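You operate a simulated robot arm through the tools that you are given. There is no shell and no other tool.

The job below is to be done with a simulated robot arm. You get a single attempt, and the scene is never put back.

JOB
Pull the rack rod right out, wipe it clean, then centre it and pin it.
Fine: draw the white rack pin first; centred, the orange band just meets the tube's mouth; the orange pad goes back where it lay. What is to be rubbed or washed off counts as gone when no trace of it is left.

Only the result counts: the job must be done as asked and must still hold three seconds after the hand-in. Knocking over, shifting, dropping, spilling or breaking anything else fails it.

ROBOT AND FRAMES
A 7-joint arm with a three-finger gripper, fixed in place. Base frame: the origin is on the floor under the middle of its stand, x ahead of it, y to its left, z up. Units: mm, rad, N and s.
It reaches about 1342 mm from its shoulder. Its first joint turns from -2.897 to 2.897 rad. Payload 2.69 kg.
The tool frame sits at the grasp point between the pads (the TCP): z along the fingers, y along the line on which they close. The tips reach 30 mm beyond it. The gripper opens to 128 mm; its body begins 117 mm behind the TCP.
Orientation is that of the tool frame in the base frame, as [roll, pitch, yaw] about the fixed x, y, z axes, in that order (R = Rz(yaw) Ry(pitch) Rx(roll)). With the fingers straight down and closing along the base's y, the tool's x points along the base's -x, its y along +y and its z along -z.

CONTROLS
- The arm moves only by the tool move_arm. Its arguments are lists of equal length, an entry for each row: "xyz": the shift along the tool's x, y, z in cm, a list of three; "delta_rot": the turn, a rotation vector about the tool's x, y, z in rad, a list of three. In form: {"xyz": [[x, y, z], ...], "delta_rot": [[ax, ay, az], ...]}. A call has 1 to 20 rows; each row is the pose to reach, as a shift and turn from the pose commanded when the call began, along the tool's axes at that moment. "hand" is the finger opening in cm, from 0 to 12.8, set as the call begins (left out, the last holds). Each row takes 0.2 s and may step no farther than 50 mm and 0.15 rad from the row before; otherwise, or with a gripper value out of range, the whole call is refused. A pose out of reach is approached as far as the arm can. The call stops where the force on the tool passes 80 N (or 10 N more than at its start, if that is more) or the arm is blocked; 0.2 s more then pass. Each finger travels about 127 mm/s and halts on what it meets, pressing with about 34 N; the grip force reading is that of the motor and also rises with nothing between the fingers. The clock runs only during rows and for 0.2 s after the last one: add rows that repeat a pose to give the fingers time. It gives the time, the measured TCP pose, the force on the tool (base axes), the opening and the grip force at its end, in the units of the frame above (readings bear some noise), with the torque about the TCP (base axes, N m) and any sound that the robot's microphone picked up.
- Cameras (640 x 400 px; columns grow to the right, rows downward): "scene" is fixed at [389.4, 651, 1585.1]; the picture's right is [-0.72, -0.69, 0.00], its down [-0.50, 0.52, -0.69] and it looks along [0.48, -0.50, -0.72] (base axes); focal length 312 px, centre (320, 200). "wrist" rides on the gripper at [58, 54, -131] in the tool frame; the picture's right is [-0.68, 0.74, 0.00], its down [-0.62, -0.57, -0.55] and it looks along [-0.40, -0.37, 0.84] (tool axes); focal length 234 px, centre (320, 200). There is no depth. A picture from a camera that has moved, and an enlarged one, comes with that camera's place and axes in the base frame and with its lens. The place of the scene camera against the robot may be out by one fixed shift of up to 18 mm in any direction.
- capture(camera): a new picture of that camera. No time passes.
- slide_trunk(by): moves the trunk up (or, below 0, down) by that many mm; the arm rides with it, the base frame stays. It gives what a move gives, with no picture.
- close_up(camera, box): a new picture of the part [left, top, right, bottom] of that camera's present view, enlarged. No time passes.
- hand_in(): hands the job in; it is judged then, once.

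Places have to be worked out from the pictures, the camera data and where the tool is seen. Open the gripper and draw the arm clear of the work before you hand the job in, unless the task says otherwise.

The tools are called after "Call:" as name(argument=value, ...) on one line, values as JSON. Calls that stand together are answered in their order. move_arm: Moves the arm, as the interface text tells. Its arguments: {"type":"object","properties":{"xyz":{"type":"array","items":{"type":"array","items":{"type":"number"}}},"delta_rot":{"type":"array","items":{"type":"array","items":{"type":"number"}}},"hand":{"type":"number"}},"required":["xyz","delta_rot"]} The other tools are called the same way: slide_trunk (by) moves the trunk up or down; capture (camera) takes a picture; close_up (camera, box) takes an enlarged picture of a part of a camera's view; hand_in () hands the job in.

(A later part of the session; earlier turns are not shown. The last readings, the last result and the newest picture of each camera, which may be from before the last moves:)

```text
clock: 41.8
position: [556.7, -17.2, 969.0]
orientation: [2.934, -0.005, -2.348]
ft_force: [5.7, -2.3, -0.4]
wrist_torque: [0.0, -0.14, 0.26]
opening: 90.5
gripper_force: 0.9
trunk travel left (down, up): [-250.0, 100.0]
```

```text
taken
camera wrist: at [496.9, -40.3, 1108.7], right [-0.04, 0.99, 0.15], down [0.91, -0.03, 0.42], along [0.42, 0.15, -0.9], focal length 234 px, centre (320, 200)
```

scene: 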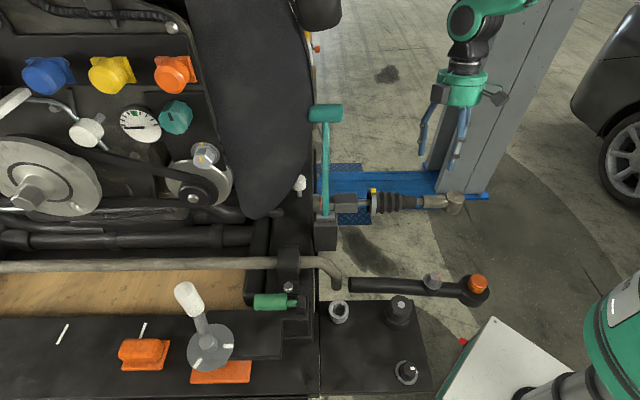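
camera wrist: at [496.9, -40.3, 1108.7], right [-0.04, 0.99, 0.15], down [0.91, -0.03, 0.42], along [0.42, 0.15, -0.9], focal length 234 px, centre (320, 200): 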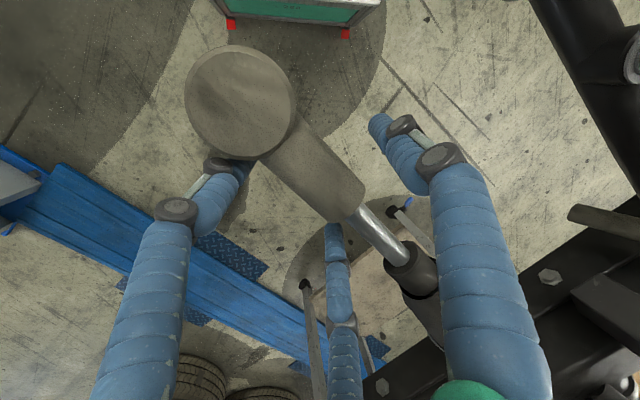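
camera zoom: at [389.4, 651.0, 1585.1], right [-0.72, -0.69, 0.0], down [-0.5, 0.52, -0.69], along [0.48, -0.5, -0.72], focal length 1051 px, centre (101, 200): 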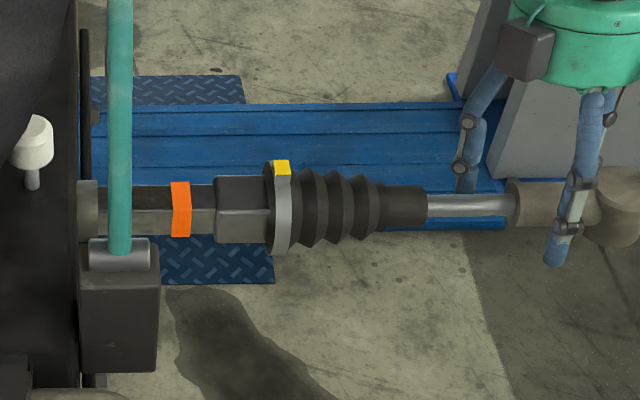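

The rod is sliding out freely and the block is entering the open boot, which is evidently allowed. I'll continue outward 25 mm, watching for the end stop.

Call:
move_arm(xyz=[[0.5, 0, 0], [1.0, 0, 0], [1.5, 0, 0], [2.0, 0, 0], [2.5, 0, 0]], delta_rot=[[0, 0, 0], [0, 0, 0], [0, 0, 0], [0, 0, 0], [0, 0, 0]])

Call:
close_up(camera="scene", box=[290, 150, 480, 250])

```text
clock: 43.0
position: [540.3, -34.6, 968.6]
orientation: [2.937, -0.002, -2.345]
ft_force: [11.3, -0.3, -2.8]
wrist_torque: [-0.01, -0.41, 0.55]
opening: 87.9
gripper_force: 0.1
trunk travel left (down, up): [-250.0, 100.0]
```

```text
3.37 times, centred on (385, 200) of scene
camera zoom: at [389.4, 651.0, 1585.1], right [-0.72, -0.69, 0.0], down [-0.5, 0.52, -0.69], along [0.48, -0.5, -0.72], focal length 1051 px, centre (101, 200)
```

zoom: 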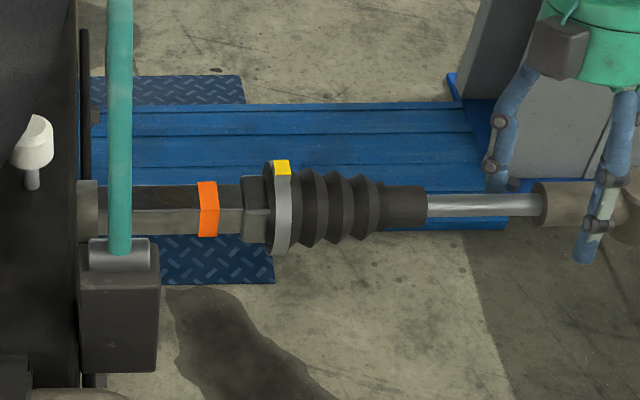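

Still moving: the band is now about 80 mm out. I'll push another 20 mm.

Call:
move_arm(xyz=[[0.5, 0, 0], [1.0, 0, 0], [1.5, 0, 0], [2.0, 0, 0]], delta_rot=[[0, 0, 0], [0, 0, 0], [0, 0, 0], [0, 0, 0]])

Call:
close_up(camera="scene", box=[290, 150, 480, 250])

Call:
capture(camera="wrist")

```text
clock: 44.0
position: [536.1, -51.5, 967.5]
orientation: [2.948, 0.003, -2.348]
ft_force: [70.8, -0.4, -14.0]
wrist_torque: [-0.6, -2.08, 2.15]
opening: 80.6
gripper_force: 0.2
trunk travel left (down, up): [-250.0, 100.0]
```

```text
3.37 times, centred on (385, 200) of scene
camera zoom: at [389.4, 651.0, 1585.1], right [-0.72, -0.69, 0.0], down [-0.5, 0.52, -0.69], along [0.48, -0.5, -0.72], focal length 1051 px, centre (101, 200)
```

zoom: 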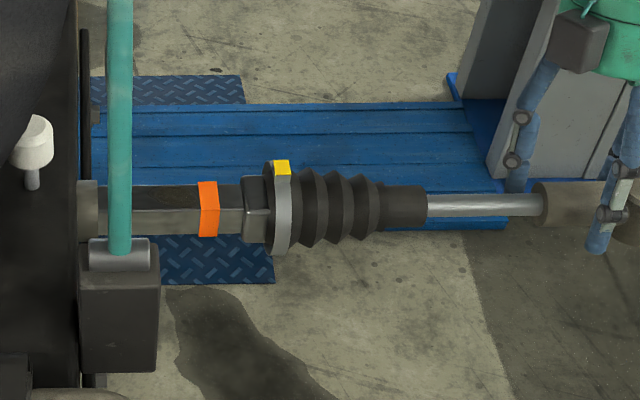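

```text
taken
camera wrist: at [474.0, -73.6, 1108.8], right [-0.04, 0.99, 0.15], down [0.9, -0.02, 0.43], along [0.43, 0.15, -0.89], focal length 234 px, centre (320, 200)
```

wrist: 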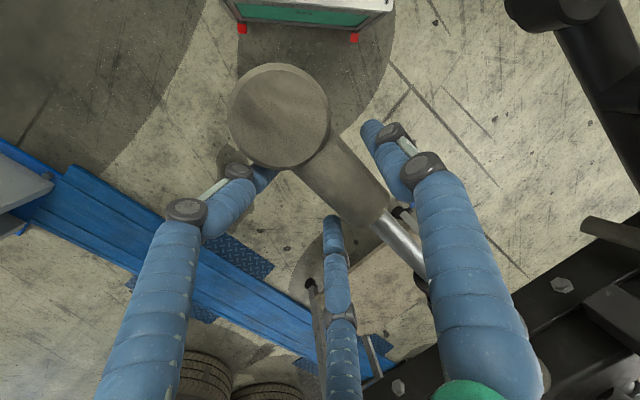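

The force rose to 72 N with no further motion, so the rod is fully out (about 80 mm). I'll ease back off the disc, then lift the hand clear straight along the tool axis.

Call:
move_arm(xyz=[[-0.6, 0, 0], [-1.2, 0, 0], [-2.0, 0, 0], [-2.6, 0, 0]], delta_rot=[[0, 0, 0], [0, 0, 0], [0, 0, 0], [0, 0, 0]])

Call:
close_up(camera="scene", box=[290, 150, 480, 250])

```text
clock: 45.0
position: [540.2, -30.2, 966.6]
orientation: [2.929, -0.007, -2.347]
ft_force: [10.9, -3.7, 1.8]
wrist_torque: [-0.17, -0.28, 0.62]
opening: 93.5
gripper_force: 1.1
trunk travel left (down, up): [-250.0, 100.0]
```

```text
3.37 times, centred on (385, 200) of scene
camera zoom: at [389.4, 651.0, 1585.1], right [-0.72, -0.69, 0.0], down [-0.5, 0.52, -0.69], along [0.48, -0.5, -0.72], focal length 1051 px, centre (101, 200)
```

zoom: 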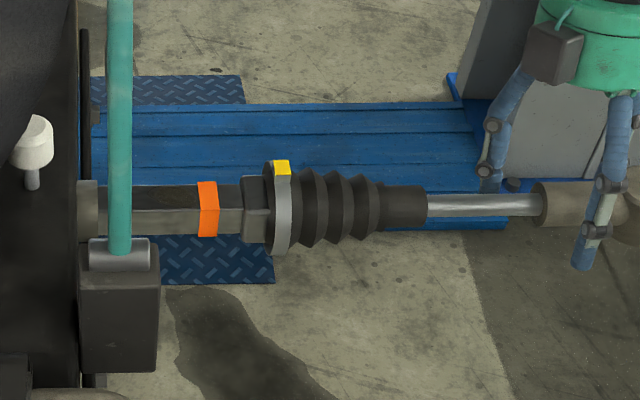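

Still a light contact with the disc's side. I'll go 15 mm further inward, then rise 16 cm along the tool axis.

Call:
move_arm(xyz=[[-0.8, -0.3, 0], [-1.5, -0.3, 0], [-1.5, -0.3, -2], [-1.5, -0.3, -5], [-1.5, -0.3, -9], [-1.5, -0.3, -13], [-1.5, -0.3, -17]], delta_rot=[[0, 0, 0], [0, 0, 0], [0, 0, 0], [0, 0, 0], [0, 0, 0], [0, 0, 0], [0, 0, 0]])

Call:
close_up(camera="scene", box=[290, 150, 480, 250])

Call:
capture(camera="wrist")

```text
clock: 46.6
position: [581.7, -45.9, 1134.2]
orientation: [2.934, -0.005, -2.347]
ft_force: [-0.8, 0.1, -0.4]
wrist_torque: [0.02, -0.01, -0.01]
opening: 89.9
gripper_force: 0.1
trunk travel left (down, up): [-250.0, 100.0]
```

```text
3.37 times, centred on (385, 200) of scene
camera zoom: at [389.4, 651.0, 1585.1], right [-0.72, -0.69, 0.0], down [-0.5, 0.52, -0.69], along [0.48, -0.5, -0.72], focal length 1051 px, centre (101, 200)
```

zoom: 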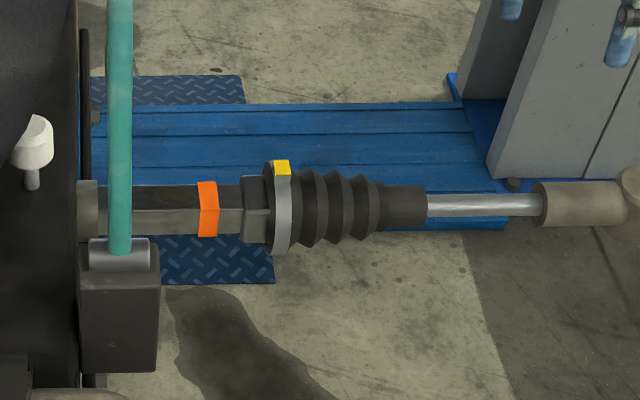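

```text
taken
camera wrist: at [520.9, -69.0, 1274.4], right [-0.04, 0.99, 0.15], down [0.91, -0.03, 0.42], along [0.42, 0.15, -0.9], focal length 234 px, centre (320, 200)
```

wrist: 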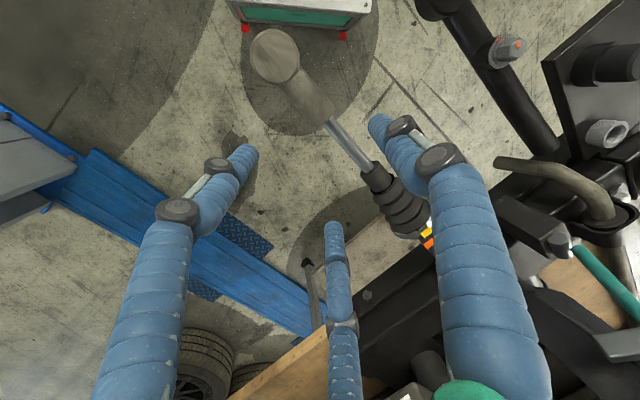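

The rod stays fully out. I'll move inward over the exposed section to inspect the grime on it.

Call:
move_arm(xyz=[[-4, 0, -1], [-8, 0, -2], [-12, 0, -2], [-16, 0, -2], [-19, 0, -2]], delta_rot=[[0, 0, 0], [0, 0, 0], [0, 0, 0], [0, 0, 0], [0, 0, 0]])

Call:
capture(camera="wrist")

Call:
close_up(camera="wrist", box=[240, 60, 400, 180])

Call:
close_up(camera="scene", box=[305, 190, 375, 230])

```text
clock: 47.8
position: [717.9, 88.3, 1152.5]
orientation: [2.934, -0.003, -2.345]
ft_force: [0.5, -0.6, -0.1]
wrist_torque: [-0.01, 0.0, -0.01]
opening: 90.1
gripper_force: 0.0
trunk travel left (down, up): [-250.0, 100.0]
```

```text
taken
camera wrist: at [658.2, 64.7, 1293.7], right [-0.04, 0.99, 0.15], down [0.91, -0.03, 0.42], along [0.42, 0.15, -0.9], focal length 234 px, centre (320, 200)
```

wrist: 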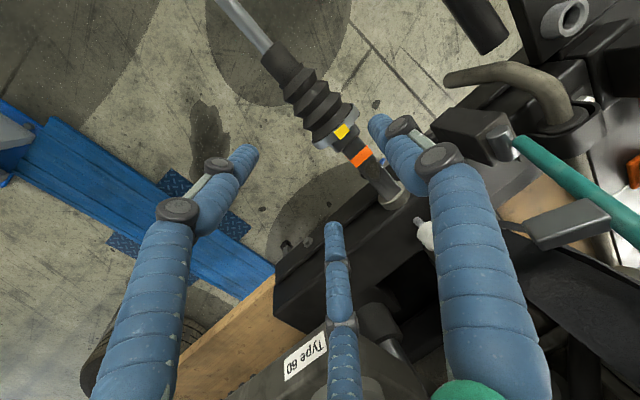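

```text
3.33 times, centred on (320, 120) of wrist
camera zoom: at [658.2, 64.7, 1293.7], right [-0.04, 0.99, 0.15], down [0.91, -0.03, 0.42], along [0.42, 0.15, -0.9], focal length 781 px, centre (320, 467)
```

zoom: 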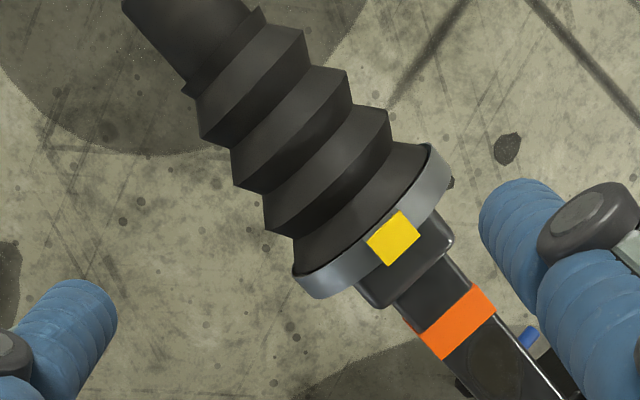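

```text
9.14 times, centred on (340, 210) of scene
camera zoom: at [389.4, 651.0, 1585.1], right [-0.72, -0.69, 0.0], down [-0.5, 0.52, -0.69], along [0.48, -0.5, -0.72], focal length 2854 px, centre (137, 109)
```

zoom: 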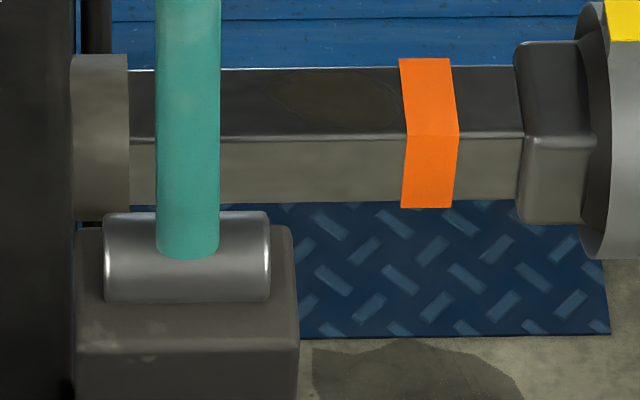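

There is a brownish elliptical stain on the shaft's top face, just inboard of the orange band. I'll shift the hand to get an unobstructed close look, and check the other faces too.

Call:
move_arm(xyz=[[-1, 4, 0.8], [-2.07, 8.56, 1.8]], delta_rot=[[0, 0, 0], [0, 0, 0]])

Call:
close_up(camera="wrist", box=[250, 130, 400, 250])

Call:
capture(camera="wrist")

```text
clock: 48.4
position: [671.9, 164.6, 1152.0]
orientation: [2.936, -0.002, -2.348]
ft_force: [0.2, -0.2, -0.3]
wrist_torque: [-0.04, -0.03, 0.01]
opening: 90.0
gripper_force: 0.1
trunk travel left (down, up): [-250.0, 100.0]
```

```text
3.33 times, centred on (325, 190) of wrist
camera zoom: at [610.6, 141.8, 1293.4], right [-0.04, 0.99, 0.15], down [0.91, -0.03, 0.42], along [0.42, 0.15, -0.9], focal length 781 px, centre (303, 233)
```

zoom: 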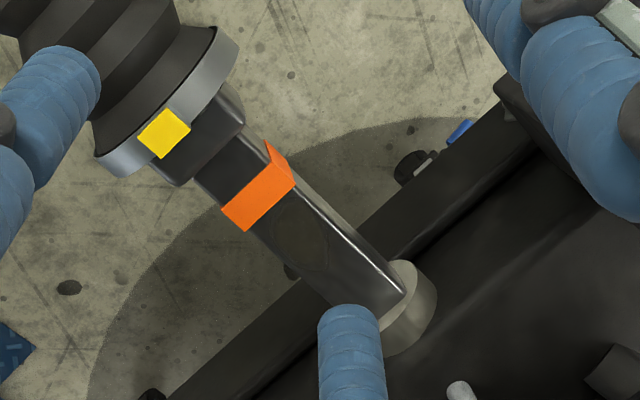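

```text
taken
camera wrist: at [610.6, 141.8, 1293.4], right [-0.04, 0.99, 0.15], down [0.91, -0.03, 0.42], along [0.42, 0.15, -0.9], focal length 234 px, centre (320, 200)
```

wrist: 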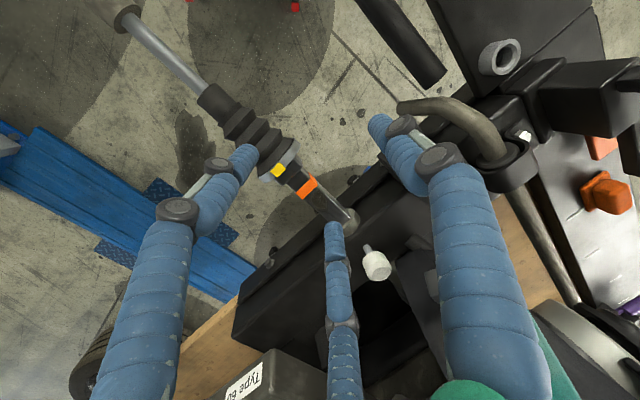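

Call:
close_up(camera="wrist", box=[295, 165, 365, 230])

Call:
close_up(camera="wrist", box=[540, 150, 640, 230])

```text
6.15 times, centred on (330, 198) of wrist
camera zoom: at [610.6, 141.8, 1293.4], right [-0.04, 0.99, 0.15], down [0.91, -0.03, 0.42], along [0.42, 0.15, -0.9], focal length 1441 px, centre (258, 215)
```

zoom: 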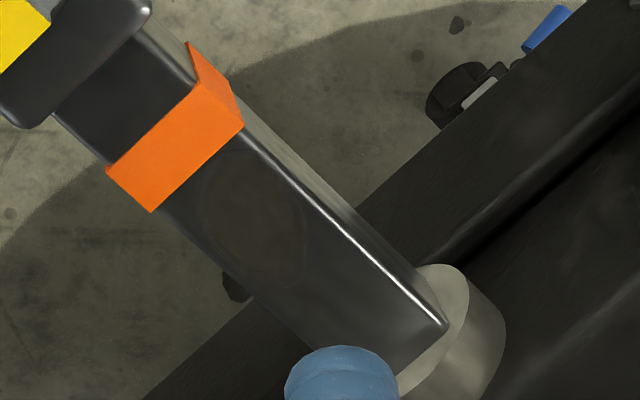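

```text
5.00 times, centred on (590, 190) of wrist
camera zoom: at [610.6, 141.8, 1293.4], right [-0.04, 0.99, 0.15], down [0.91, -0.03, 0.42], along [0.42, 0.15, -0.9], focal length 1171 px, centre (-1030, 250)
```

zoom: 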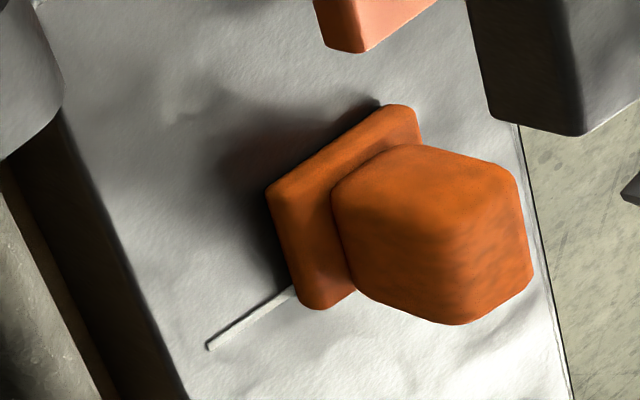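

The stain is confined to the top face, inboard of the orange band. Next I'll fetch the pad: rise clear of the lever, travel left on the robot's side, and look down at the pad.

Call:
move_arm(xyz=[[0.9, 1.8, -4.2], [1.8, 3.6, -8.3], [2.7, 5.4, -12.5], [3.65, 7.26, -16.67], [0.2, 10.6, -15.97], [-3.2, 13.9, -15.3], [-6.7, 17.2, -14.6], [-10.1, 20.6, -13.9], [-13.6, 23.9, -13.2], [-17.0, 27.2, -12.5], [-20.5, 30.5, -11.8], [-23.9, 33.8, -11.1], [-27.4, 37.1, -10.44]], delta_rot=[[0, 0, 0], [0, 0, 0], [0, 0, 0], [0, 0, 0], [0, 0, 0], [0, 0, 0], [0, 0, 0], [0, 0, 0], [0, 0, 0], [0, 0, 0], [0, 0, 0], [0, 0, 0], [0, 0, 0]], hand=12.8)

Call:
capture(camera="wrist")

Call:
capture(camera="scene")

```text
clock: 51.2
position: [618.3, 599.1, 1330.4]
orientation: [2.934, -0.003, -2.346]
ft_force: [-0.3, -0.2, -0.5]
wrist_torque: [0.0, 0.03, -0.02]
opening: 127.8
gripper_force: 0.1
trunk travel left (down, up): [-250.0, 100.0]
```

```text
taken
camera wrist: at [557.4, 576.1, 1470.5], right [-0.04, 0.99, 0.15], down [0.91, -0.03, 0.42], along [0.42, 0.15, -0.9], focal length 234 px, centre (320, 200)
```

wrist: 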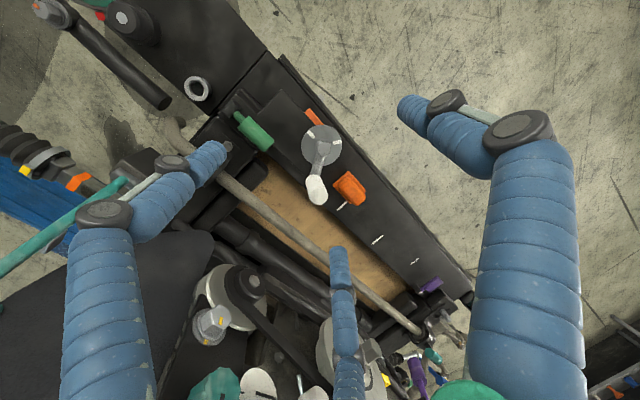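

```text
taken
```

scene: 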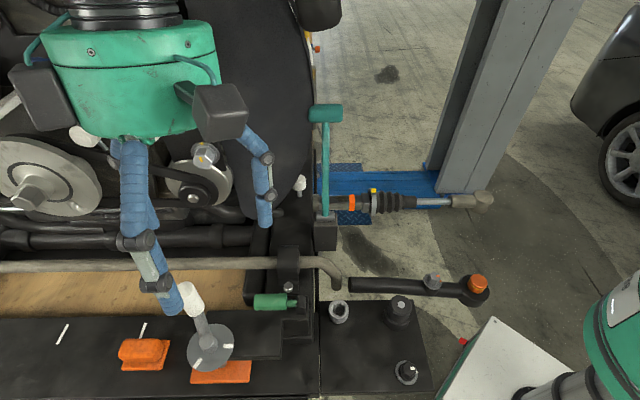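

Call:
close_up(camera="wrist", box=[280, 90, 440, 220])

Call:
close_up(camera="wrist", box=[315, 150, 385, 220])

```text
3.08 times, centred on (360, 155) of wrist
camera zoom: at [557.4, 576.1, 1470.5], right [-0.04, 0.99, 0.15], down [0.91, -0.03, 0.42], along [0.42, 0.15, -0.9], focal length 720 px, centre (197, 338)
```

zoom: 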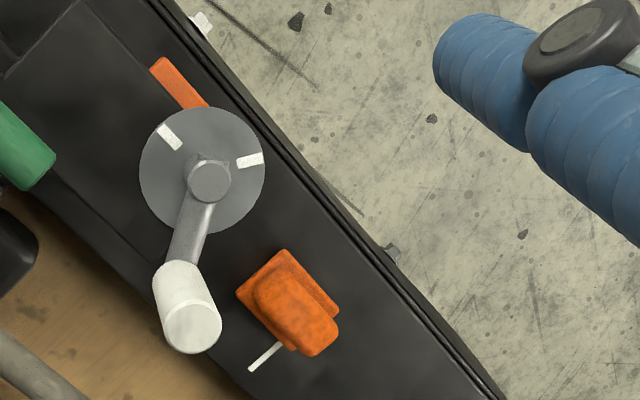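

```text
5.71 times, centred on (350, 185) of wrist
camera zoom: at [557.4, 576.1, 1470.5], right [-0.04, 0.99, 0.15], down [0.91, -0.03, 0.42], along [0.42, 0.15, -0.9], focal length 1338 px, centre (149, 286)
```

zoom: 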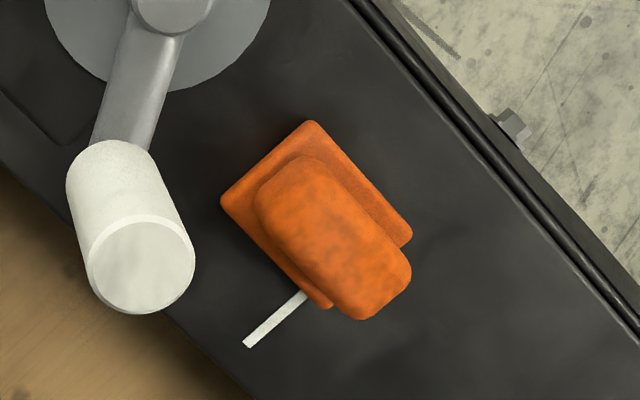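

The pad's base is about 72×50 mm, centred near (767, 734), with its top at z≈957 and a grip block on it reaching z≈990. I'll go to a standoff above it with the same 12° lean, staying clear of the white crank cap near (707, 629, 1125).

Call:
move_arm(xyz=[[-3.4, -1.6, 2.0], [-6.7, -3.1, 4.1], [-10.1, -4.7, 6.1], [-13.4, -6.3, 8.1], [-16.8, -7.8, 10.2], [-20.1, -9.4, 12.2]], delta_rot=[[0, 0, 0], [0, 0, 0], [0, 0, 0], [0, 0, 0], [0, 0, 0], [0, 0, 0]], hand=11)

Call:
capture(camera="wrist")

Call:
close_up(camera="wrist", box=[240, 80, 400, 200])

Call:
capture(camera="scene")

```text
clock: 52.6
position: [803.9, 693.7, 1182.4]
orientation: [2.935, -0.013, -2.347]
ft_force: [-0.1, -0.7, -9.0]
wrist_torque: [0.24, 0.09, -0.05]
opening: 109.3
gripper_force: 0.0
trunk travel left (down, up): [-250.0, 100.0]
```

```text
taken
camera wrist: at [745.1, 671.5, 1323.3], right [-0.04, 0.99, 0.14], down [0.91, -0.02, 0.41], along [0.41, 0.15, -0.9], focal length 234 px, centre (320, 200)
```

wrist: 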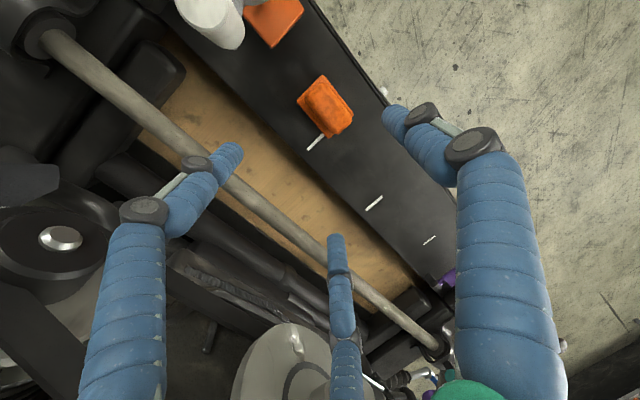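

```text
3.33 times, centred on (320, 140) of wrist
camera zoom: at [745.1, 671.5, 1323.3], right [-0.04, 0.99, 0.14], down [0.91, -0.02, 0.41], along [0.41, 0.15, -0.9], focal length 781 px, centre (320, 400)
```

zoom: 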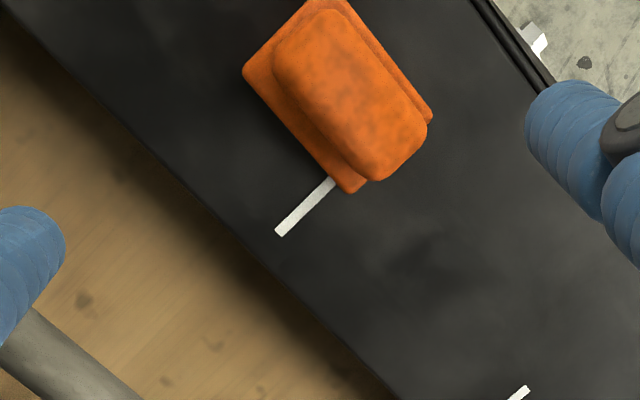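

```text
taken
```

scene: 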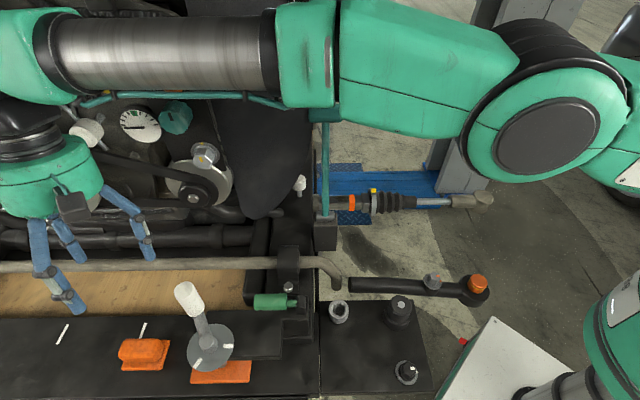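

The pose is about 9 mm below target with −9 N on the wrist, which may be just settling, or the arm touching something. I'll hold still for a moment and re-read.

Call:
move_arm(xyz=[[0, 0, 0], [0, 0, 0]], delta_rot=[[0, 0, 0], [0, 0, 0]])

Call:
close_up(camera="scene", box=[250, 0, 500, 240])

```text
clock: 53.2
position: [805.0, 695.6, 1196.8]
orientation: [2.936, 0.002, -2.347]
ft_force: [-0.9, 0.1, 1.1]
wrist_torque: [-0.01, -0.08, -0.01]
opening: 110.3
gripper_force: 0.2
trunk travel left (down, up): [-250.0, 100.0]
```

```text
1.67 times, centred on (375, 120) of scene
camera zoom: at [389.4, 651.0, 1585.1], right [-0.72, -0.69, 0.0], down [-0.5, 0.52, -0.69], along [0.48, -0.5, -0.72], focal length 520 px, centre (228, 333)
```

zoom: 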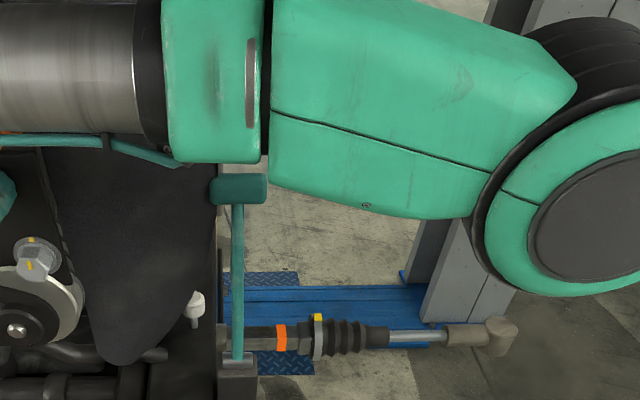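

It has settled with no force, so that was only dynamic sag. I'll re-image the pad from here to refine its position.

Call:
close_up(camera="wrist", box=[260, 60, 390, 170])

```text
3.64 times, centred on (325, 115) of wrist
camera zoom: at [744.1, 670.5, 1336.4], right [-0.04, 0.99, 0.15], down [0.91, -0.03, 0.42], along [0.42, 0.16, -0.89], focal length 852 px, centre (302, 509)
```

zoom: 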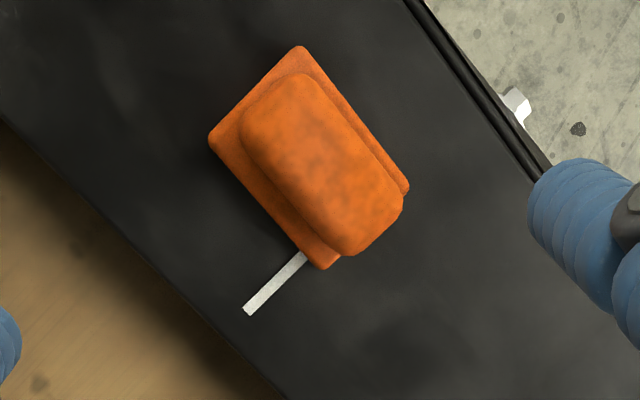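

The pad's grip block is within a few mm of the planned place. I'll make a small correction and descend 140 mm, then check.

Call:
move_arm(xyz=[[0.3, 0.3, 3.5], [0.3, 0.3, 7], [0.3, 0.3, 10.5], [0.3, 0.3, 14], [0.3, 0.3, 14]], delta_rot=[[0, 0, 0], [0, 0, 0], [0, 0, 0], [0, 0, 0], [0, 0, 0]])

Call:
capture(camera="wrist")

Call:
capture(camera="scene")

```text
clock: 54.4
position: [781.2, 716.2, 1055.6]
orientation: [2.935, -0.003, -2.346]
ft_force: [0.0, 0.7, 0.3]
wrist_torque: [-0.05, 0.05, 0.02]
opening: 110.0
gripper_force: 0.1
trunk travel left (down, up): [-250.0, 100.0]
```

```text
taken
camera wrist: at [720.8, 691.9, 1195.9], right [-0.04, 0.99, 0.15], down [0.91, -0.03, 0.42], along [0.42, 0.15, -0.9], focal length 234 px, centre (320, 200)
```

wrist: 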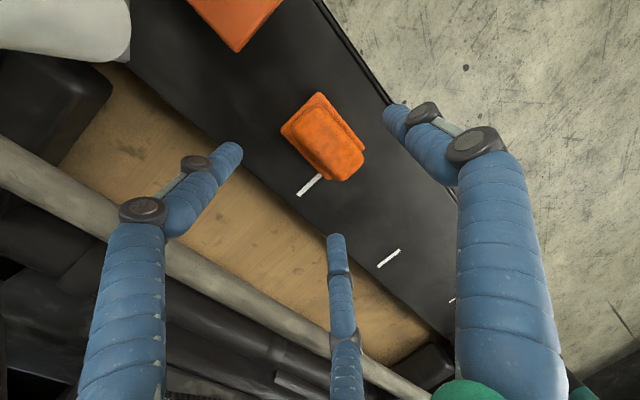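

```text
taken
```

scene: 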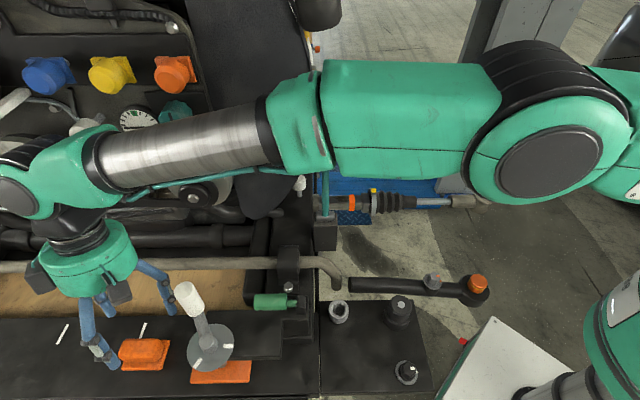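

Call:
close_up(camera="wrist", box=[250, 80, 400, 200])

Call:
close_up(camera="scene", box=[50, 250, 250, 390])

```text
3.33 times, centred on (325, 140) of wrist
camera zoom: at [720.8, 691.9, 1195.9], right [-0.04, 0.99, 0.15], down [0.91, -0.03, 0.42], along [0.42, 0.15, -0.9], focal length 781 px, centre (303, 400)
```

zoom: 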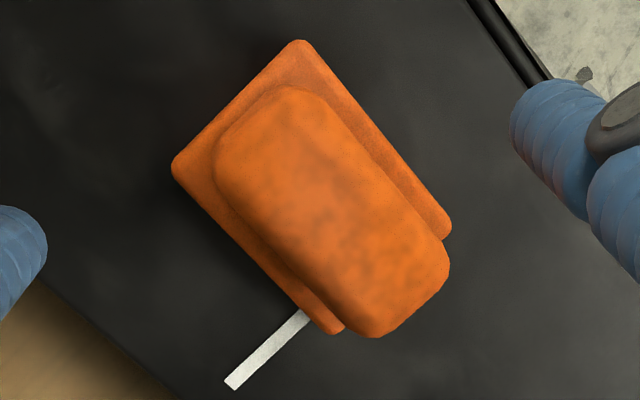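

```text
2.86 times, centred on (150, 320) of scene
camera zoom: at [389.4, 651.0, 1585.1], right [-0.72, -0.69, 0.0], down [-0.5, 0.52, -0.69], along [0.48, -0.5, -0.72], focal length 892 px, centre (806, -143)
```

zoom: 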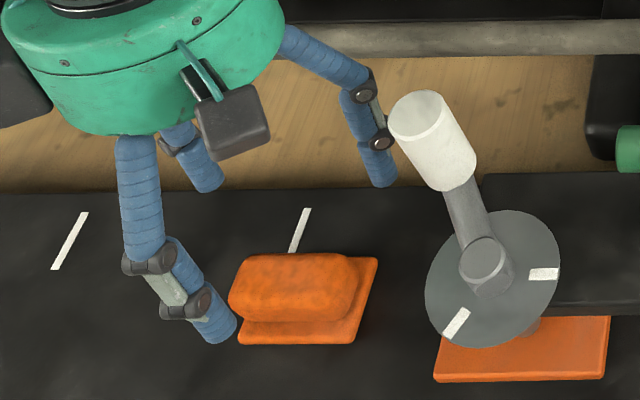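

The hand's axis is within 2–3 mm of the planned offset over the pad. I'll descend 57 mm around the grip block and close the fingers.

Call:
move_arm(xyz=[[0, 0, 2], [0, 0, 4], [0, 0, 5.7], [0, 0, 5.7]], delta_rot=[[0, 0, 0], [0, 0, 0], [0, 0, 0], [0, 0, 0]])

Call:
capture(camera="wrist")

Call:
close_up(camera="scene", box=[50, 250, 250, 390])

```text
clock: 55.4
position: [772.7, 723.8, 1000.0]
orientation: [2.934, -0.004, -2.347]
ft_force: [1.3, 0.9, 0.2]
wrist_torque: [0.01, 0.01, -0.03]
opening: 110.0
gripper_force: 0.0
trunk travel left (down, up): [-250.0, 100.0]
```

```text
taken
camera wrist: at [712.9, 699.8, 1140.0], right [-0.04, 0.99, 0.15], down [0.91, -0.03, 0.42], along [0.42, 0.15, -0.9], focal length 234 px, centre (320, 200)
```

wrist: 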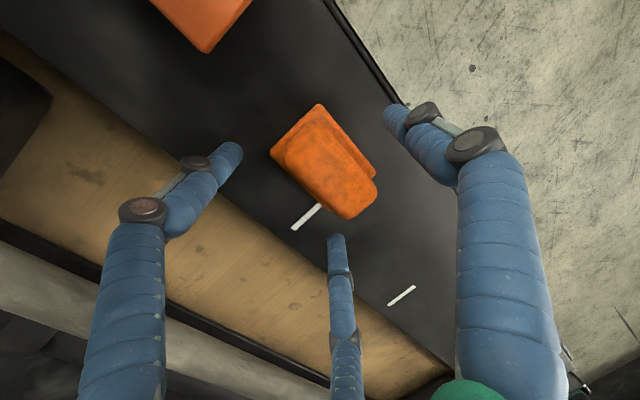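

```text
2.86 times, centred on (150, 320) of scene
camera zoom: at [389.4, 651.0, 1585.1], right [-0.72, -0.69, 0.0], down [-0.5, 0.52, -0.69], along [0.48, -0.5, -0.72], focal length 892 px, centre (806, -143)
```

zoom: 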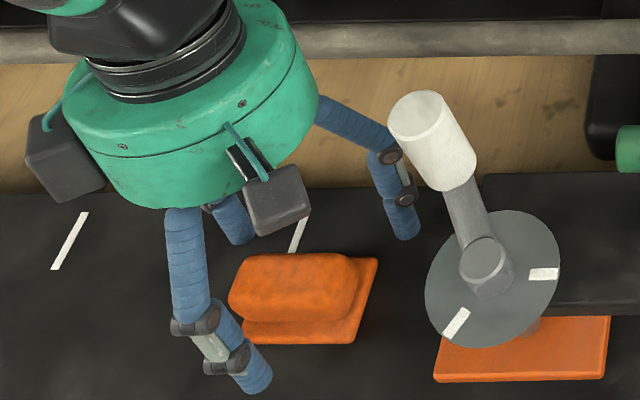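

The hand is aligned, with the block about 11 mm toward the thumb as intended. Closing now.

Call:
move_arm(xyz=[[0, 0, 0], [0, 0, 0], [0, 0, 0], [0, 0, 0]], delta_rot=[[0, 0, 0], [0, 0, 0], [0, 0, 0], [0, 0, 0]], hand=3)

Call:
capture(camera="wrist")

Call:
close_up(camera="scene", box=[50, 250, 250, 390])

```text
clock: 56.4
position: [772.9, 723.3, 1002.3]
orientation: [2.935, -0.001, -2.345]
ft_force: [4.6, 4.5, 16.5]
wrist_torque: [-0.03, -0.29, 0.11]
opening: 44.5
gripper_force: 33.6
trunk travel left (down, up): [-250.0, 100.0]
```

```text
taken
camera wrist: at [712.7, 699.7, 1142.8], right [-0.04, 0.99, 0.15], down [0.91, -0.03, 0.42], along [0.42, 0.15, -0.89], focal length 234 px, centre (320, 200)
```

wrist: 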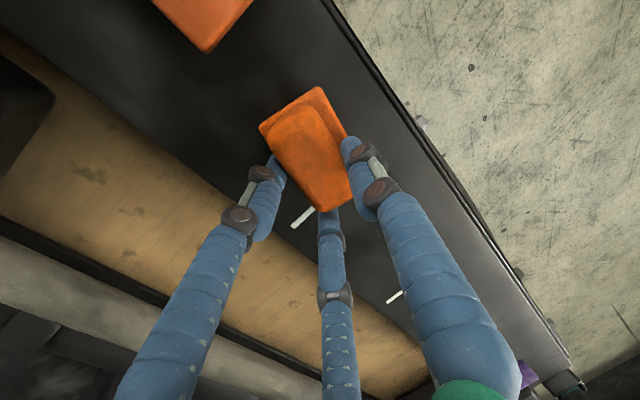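

```text
2.86 times, centred on (150, 320) of scene
camera zoom: at [389.4, 651.0, 1585.1], right [-0.72, -0.69, 0.0], down [-0.5, 0.52, -0.69], along [0.48, -0.5, -0.72], focal length 892 px, centre (806, -143)
```

zoom: 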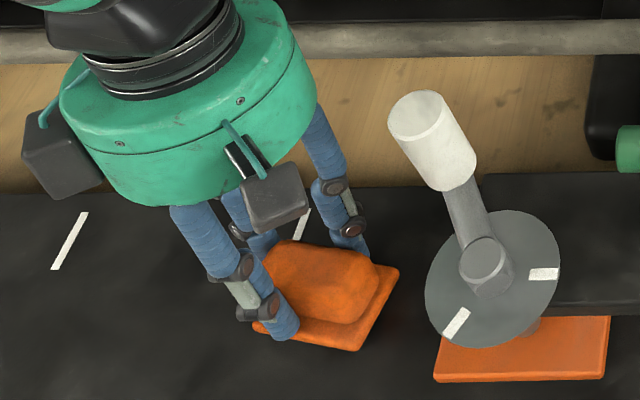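

The pad turned about 15–20° as the fingers closed, but base and block moved together as one piece and the grip is firm. I'll zoom in to measure how the pad sits in the hand.

Call:
close_up(camera="wrist", box=[240, 70, 380, 240])

Call:
close_up(camera="scene", box=[100, 320, 200, 385])

```text
2.35 times, centred on (310, 155) of wrist
camera zoom: at [712.7, 699.7, 1142.8], right [-0.04, 0.99, 0.15], down [0.91, -0.03, 0.42], along [0.42, 0.15, -0.89], focal length 551 px, centre (344, 306)
```

zoom: 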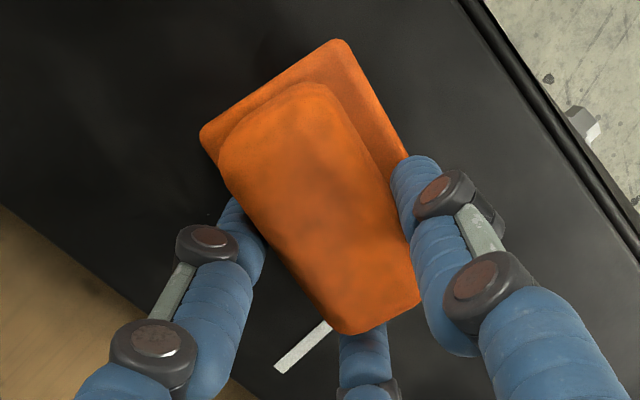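

```text
6.15 times, centred on (150, 352) of scene
camera zoom: at [389.4, 651.0, 1585.1], right [-0.72, -0.69, 0.0], down [-0.5, 0.52, -0.69], along [0.48, -0.5, -0.72], focal length 1921 px, centre (1366, -738)
```

zoom: 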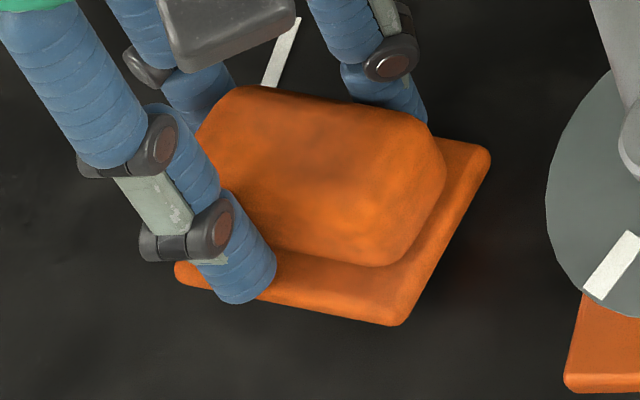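

The pad is held turned about −12° relative to the hand, with its centre about 13 mm outward of the hand's axis. I'll lift it 10 cm straight up and check the hold.

Call:
move_arm(xyz=[[0, 0.2, -1], [0, 0.51, -2.45], [0, 1.02, -4.9], [0, 1.53, -7.34], [0, 2.04, -9.79], [0, 2.04, -9.79]], delta_rot=[[0, 0, 0], [0, 0, 0], [0, 0, 0], [0, 0, 0], [0, 0, 0], [0, 0, 0]], hand=2)

Call:
capture(camera="wrist")

Call:
close_up(camera="scene", box=[50, 230, 250, 390])

```text
clock: 57.8
position: [773.7, 722.9, 1099.5]
orientation: [2.935, -0.003, -2.347]
ft_force: [0.2, 0.0, -0.4]
wrist_torque: [0.02, -0.02, 0.02]
opening: 41.9
gripper_force: 33.9
trunk travel left (down, up): [-250.0, 100.0]
```

```text
taken
camera wrist: at [711.9, 699.1, 1239.6], right [-0.04, 0.99, 0.15], down [0.91, -0.03, 0.42], along [0.42, 0.15, -0.9], focal length 234 px, centre (320, 200)
```

wrist: 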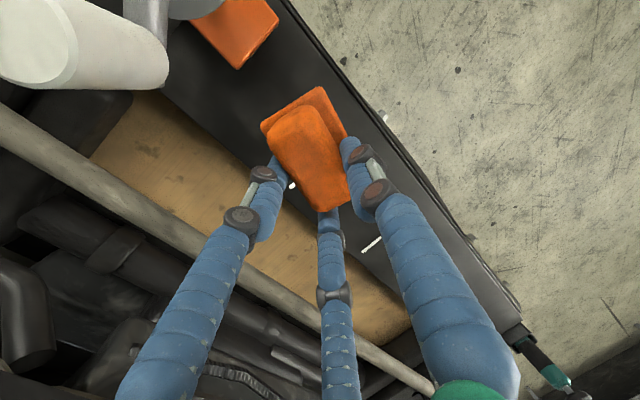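

```text
2.50 times, centred on (150, 310) of scene
camera zoom: at [389.4, 651.0, 1585.1], right [-0.72, -0.69, 0.0], down [-0.5, 0.52, -0.69], along [0.48, -0.5, -0.72], focal length 780 px, centre (745, -75)
```

zoom: 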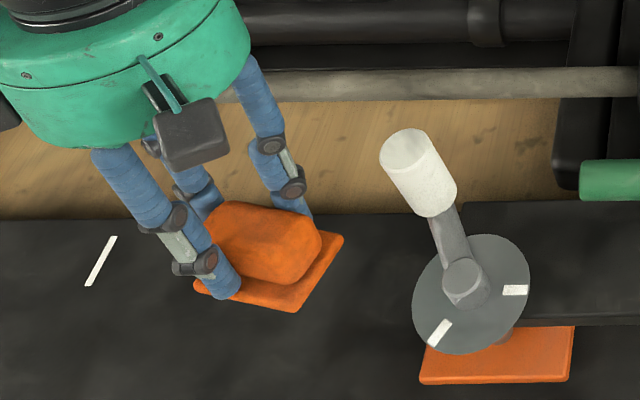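

The whole pad is lifted securely. I'll carry it back the way I came: up, out to the robot's side, then right, keeping well clear of the lever.

Call:
move_arm(xyz=[[0, 1.02, -4.9], [0, 2.04, -9.8], [0, 3.06, -14.69], [3.95, 3.86, -16.17], [7.9, 4.66, -17.64], [11.85, 5.46, -19.12], [15.8, 6.26, -20.59], [19.75, 7.06, -22.07], [23.17, 3.73, -22.76], [26.59, 0.41, -23.46], [30.02, -2.92, -24.15], [33.44, -6.24, -24.85], [36.86, -9.57, -25.54], [40.28, -12.9, -26.24], [43.7, -16.22, -26.93], [47.13, -19.55, -27.63], [50.55, -22.87, -28.32], [50.55, -22.87, -28.32]], delta_rot=[[0, 0, 0], [0, 0, 0], [0, 0, 0], [0, 0, 0], [0, 0, 0], [0, 0, 0], [0, 0, 0], [0, 0, 0], [0, 0, 0], [0, 0, 0], [0, 0, 0], [0, 0, 0], [0, 0, 0], [0, 0, 0], [0, 0, 0], [0, 0, 0], [0, 0, 0], [0, 0, 0]])

Call:
capture(camera="wrist")

Call:
capture(camera="scene")

```text
clock: 61.6
position: [620.0, 163.3, 1329.1]
orientation: [2.934, -0.003, -2.344]
ft_force: [0.4, -0.2, 0.6]
wrist_torque: [0.07, -0.04, -0.02]
opening: 41.1
gripper_force: 33.8
trunk travel left (down, up): [-250.0, 100.0]
```

```text
taken
camera wrist: at [560.4, 139.8, 1470.5], right [-0.04, 0.99, 0.15], down [0.91, -0.03, 0.42], along [0.42, 0.15, -0.9], focal length 234 px, centre (320, 200)
```

wrist: 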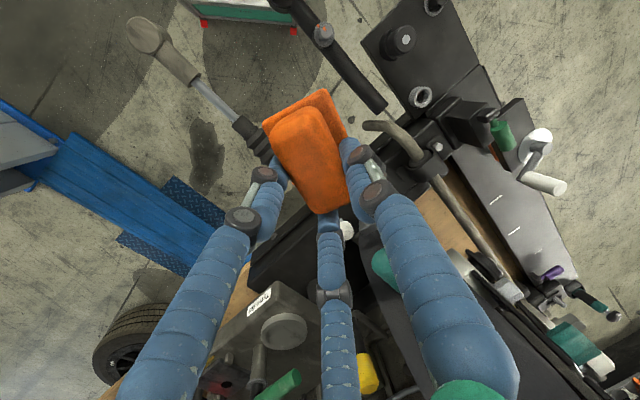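

```text
taken
```

scene: 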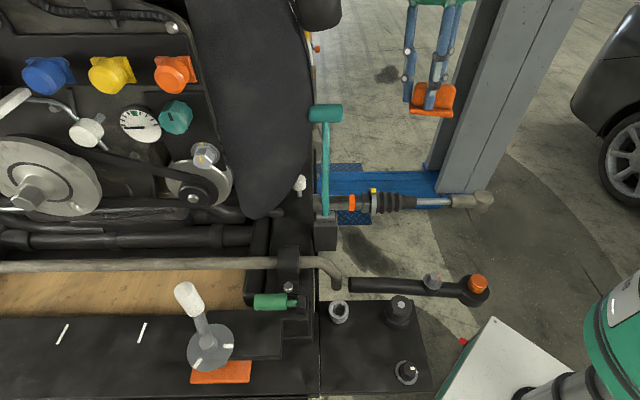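

Call:
close_up(camera="wrist", box=[240, 70, 380, 240])

Call:
close_up(camera="scene", box=[380, 60, 480, 130])

Call:
close_up(camera="scene", box=[60, 310, 220, 390])

```text
2.35 times, centred on (310, 155) of wrist
camera zoom: at [560.4, 139.8, 1470.5], right [-0.04, 0.99, 0.15], down [0.91, -0.03, 0.42], along [0.42, 0.15, -0.9], focal length 551 px, centre (344, 306)
```

zoom: 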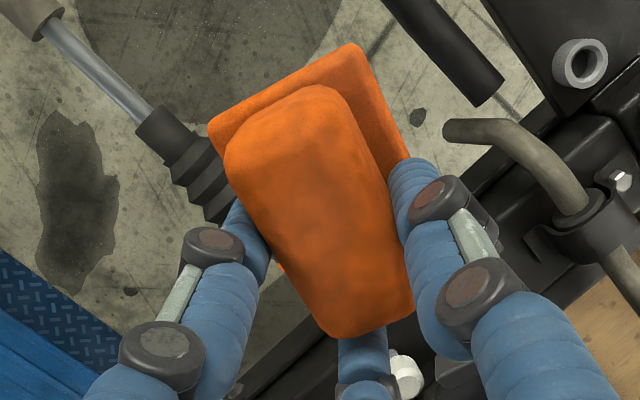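

```text
5.71 times, centred on (430, 95) of scene
camera zoom: at [389.4, 651.0, 1585.1], right [-0.72, -0.69, 0.0], down [-0.5, 0.52, -0.69], along [0.48, -0.5, -0.72], focal length 1783 px, centre (-309, 800)
```

zoom: 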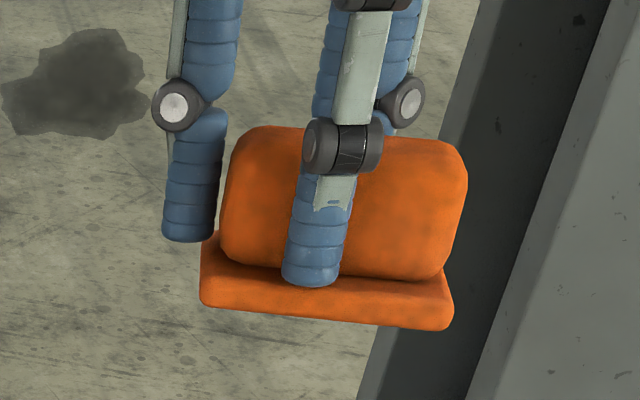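

```text
4.00 times, centred on (140, 350) of scene
camera zoom: at [389.4, 651.0, 1585.1], right [-0.72, -0.69, 0.0], down [-0.5, 0.52, -0.69], along [0.48, -0.5, -0.72], focal length 1248 px, centre (1040, -400)
```

zoom: 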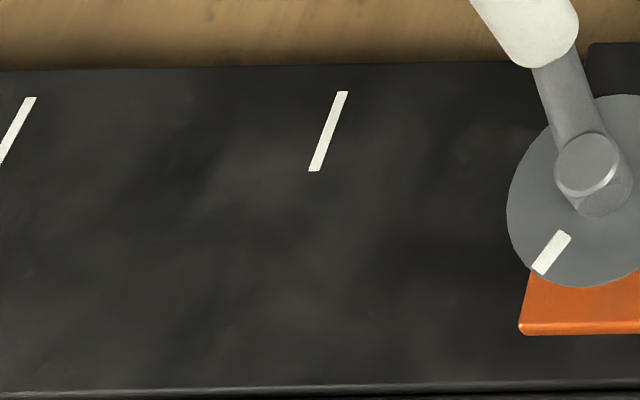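

The pad sits level in the hand, turned about −17°, with its centre about 11 mm outward and 15 mm to +w of the TCP. I'll bring it over the stained section from the outer/−w side, stopping about 70 mm above the rod.

Call:
move_arm(xyz=[[-0.26, -3.84, 2.49], [-0.5, -7.7, 4.98], [-0.77, -11.5, 7.46], [-1.03, -15.35, 9.95], [-3.96, -14.9, 12.35], [-6.9, -14.45, 14.74], [-9.8, -14.0, 17.1], [-12.74, -13.54, 19.53], [-12.74, -13.54, 19.53]], delta_rot=[[0, 0, 0], [0, 0, 0], [0, 0, 0], [0, 0, 0], [0, 0, 0], [0, 0, 0], [0, 0, 0], [0, 0, 0], [0, 0, 0]])

Call:
capture(camera="wrist")

Call:
close_up(camera="scene", box=[290, 110, 430, 230])

```text
clock: 63.6
position: [776.0, 189.7, 1111.4]
orientation: [2.934, -0.005, -2.348]
ft_force: [0.5, 1.0, -1.0]
wrist_torque: [-0.08, 0.02, -0.01]
opening: 40.6
gripper_force: 33.7
trunk travel left (down, up): [-250.0, 100.0]
```

```text
taken
camera wrist: at [716.5, 167.8, 1251.0], right [-0.04, 0.99, 0.15], down [0.91, -0.03, 0.42], along [0.42, 0.15, -0.9], focal length 234 px, centre (320, 200)
```

wrist: 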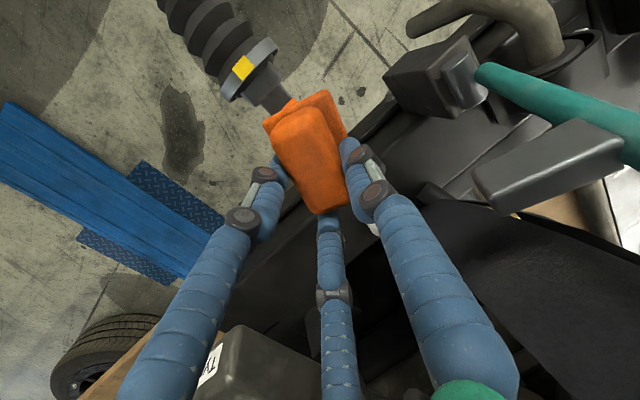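

```text
3.33 times, centred on (360, 170) of scene
camera zoom: at [389.4, 651.0, 1585.1], right [-0.72, -0.69, 0.0], down [-0.5, 0.52, -0.69], along [0.48, -0.5, -0.72], focal length 1040 px, centre (187, 300)
```

zoom: 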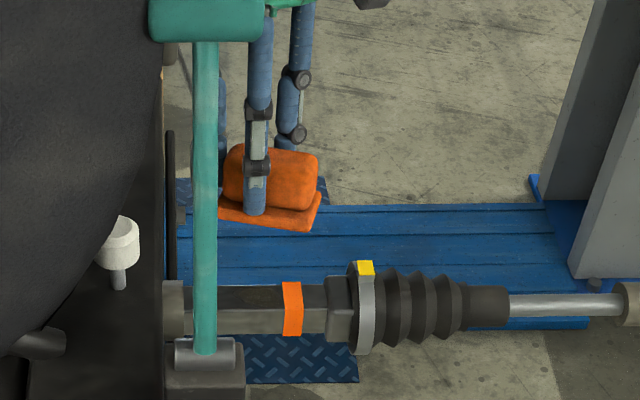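

The pad is poised over the stain. I'll lower it vertically in decreasing steps toward contact with the rod's top (TCP about z 1040).

Call:
move_arm(xyz=[[0, -0.41, 1.96], [0, -0.82, 3.91], [0, -1.13, 5.38], [0, -1.13, 5.38]], delta_rot=[[0, 0, 0], [0, 0, 0], [0, 0, 0], [0, 0, 0]])

Call:
close_up(camera="scene", box=[290, 150, 410, 230])

Call:
close_up(camera="wrist", box=[200, 40, 440, 260])

```text
clock: 64.6
position: [775.6, 189.9, 1056.7]
orientation: [2.936, -0.004, -2.346]
ft_force: [-0.1, -0.5, -0.5]
wrist_torque: [-0.02, 0.05, -0.02]
opening: 40.5
gripper_force: 33.7
trunk travel left (down, up): [-250.0, 100.0]
```

```text
5.00 times, centred on (350, 190) of scene
camera zoom: at [389.4, 651.0, 1585.1], right [-0.72, -0.69, 0.0], down [-0.5, 0.52, -0.69], along [0.48, -0.5, -0.72], focal length 1560 px, centre (170, 250)
```

zoom: 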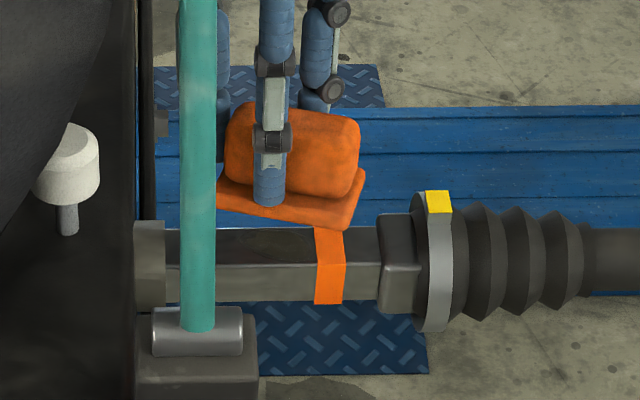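

```text
1.82 times, centred on (320, 150) of wrist
camera zoom: at [715.3, 166.8, 1196.5], right [-0.04, 0.99, 0.15], down [0.91, -0.03, 0.42], along [0.42, 0.15, -0.9], focal length 426 px, centre (320, 291)
```

zoom: 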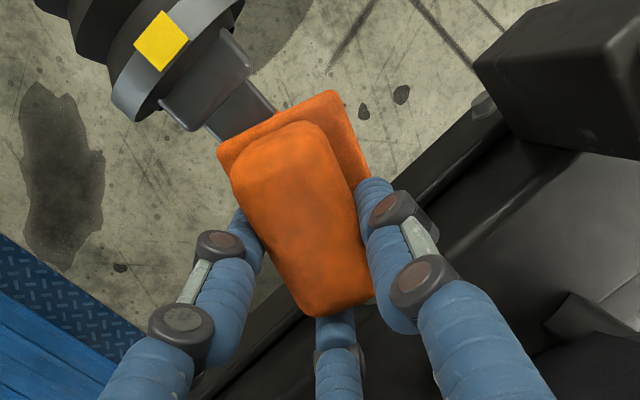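

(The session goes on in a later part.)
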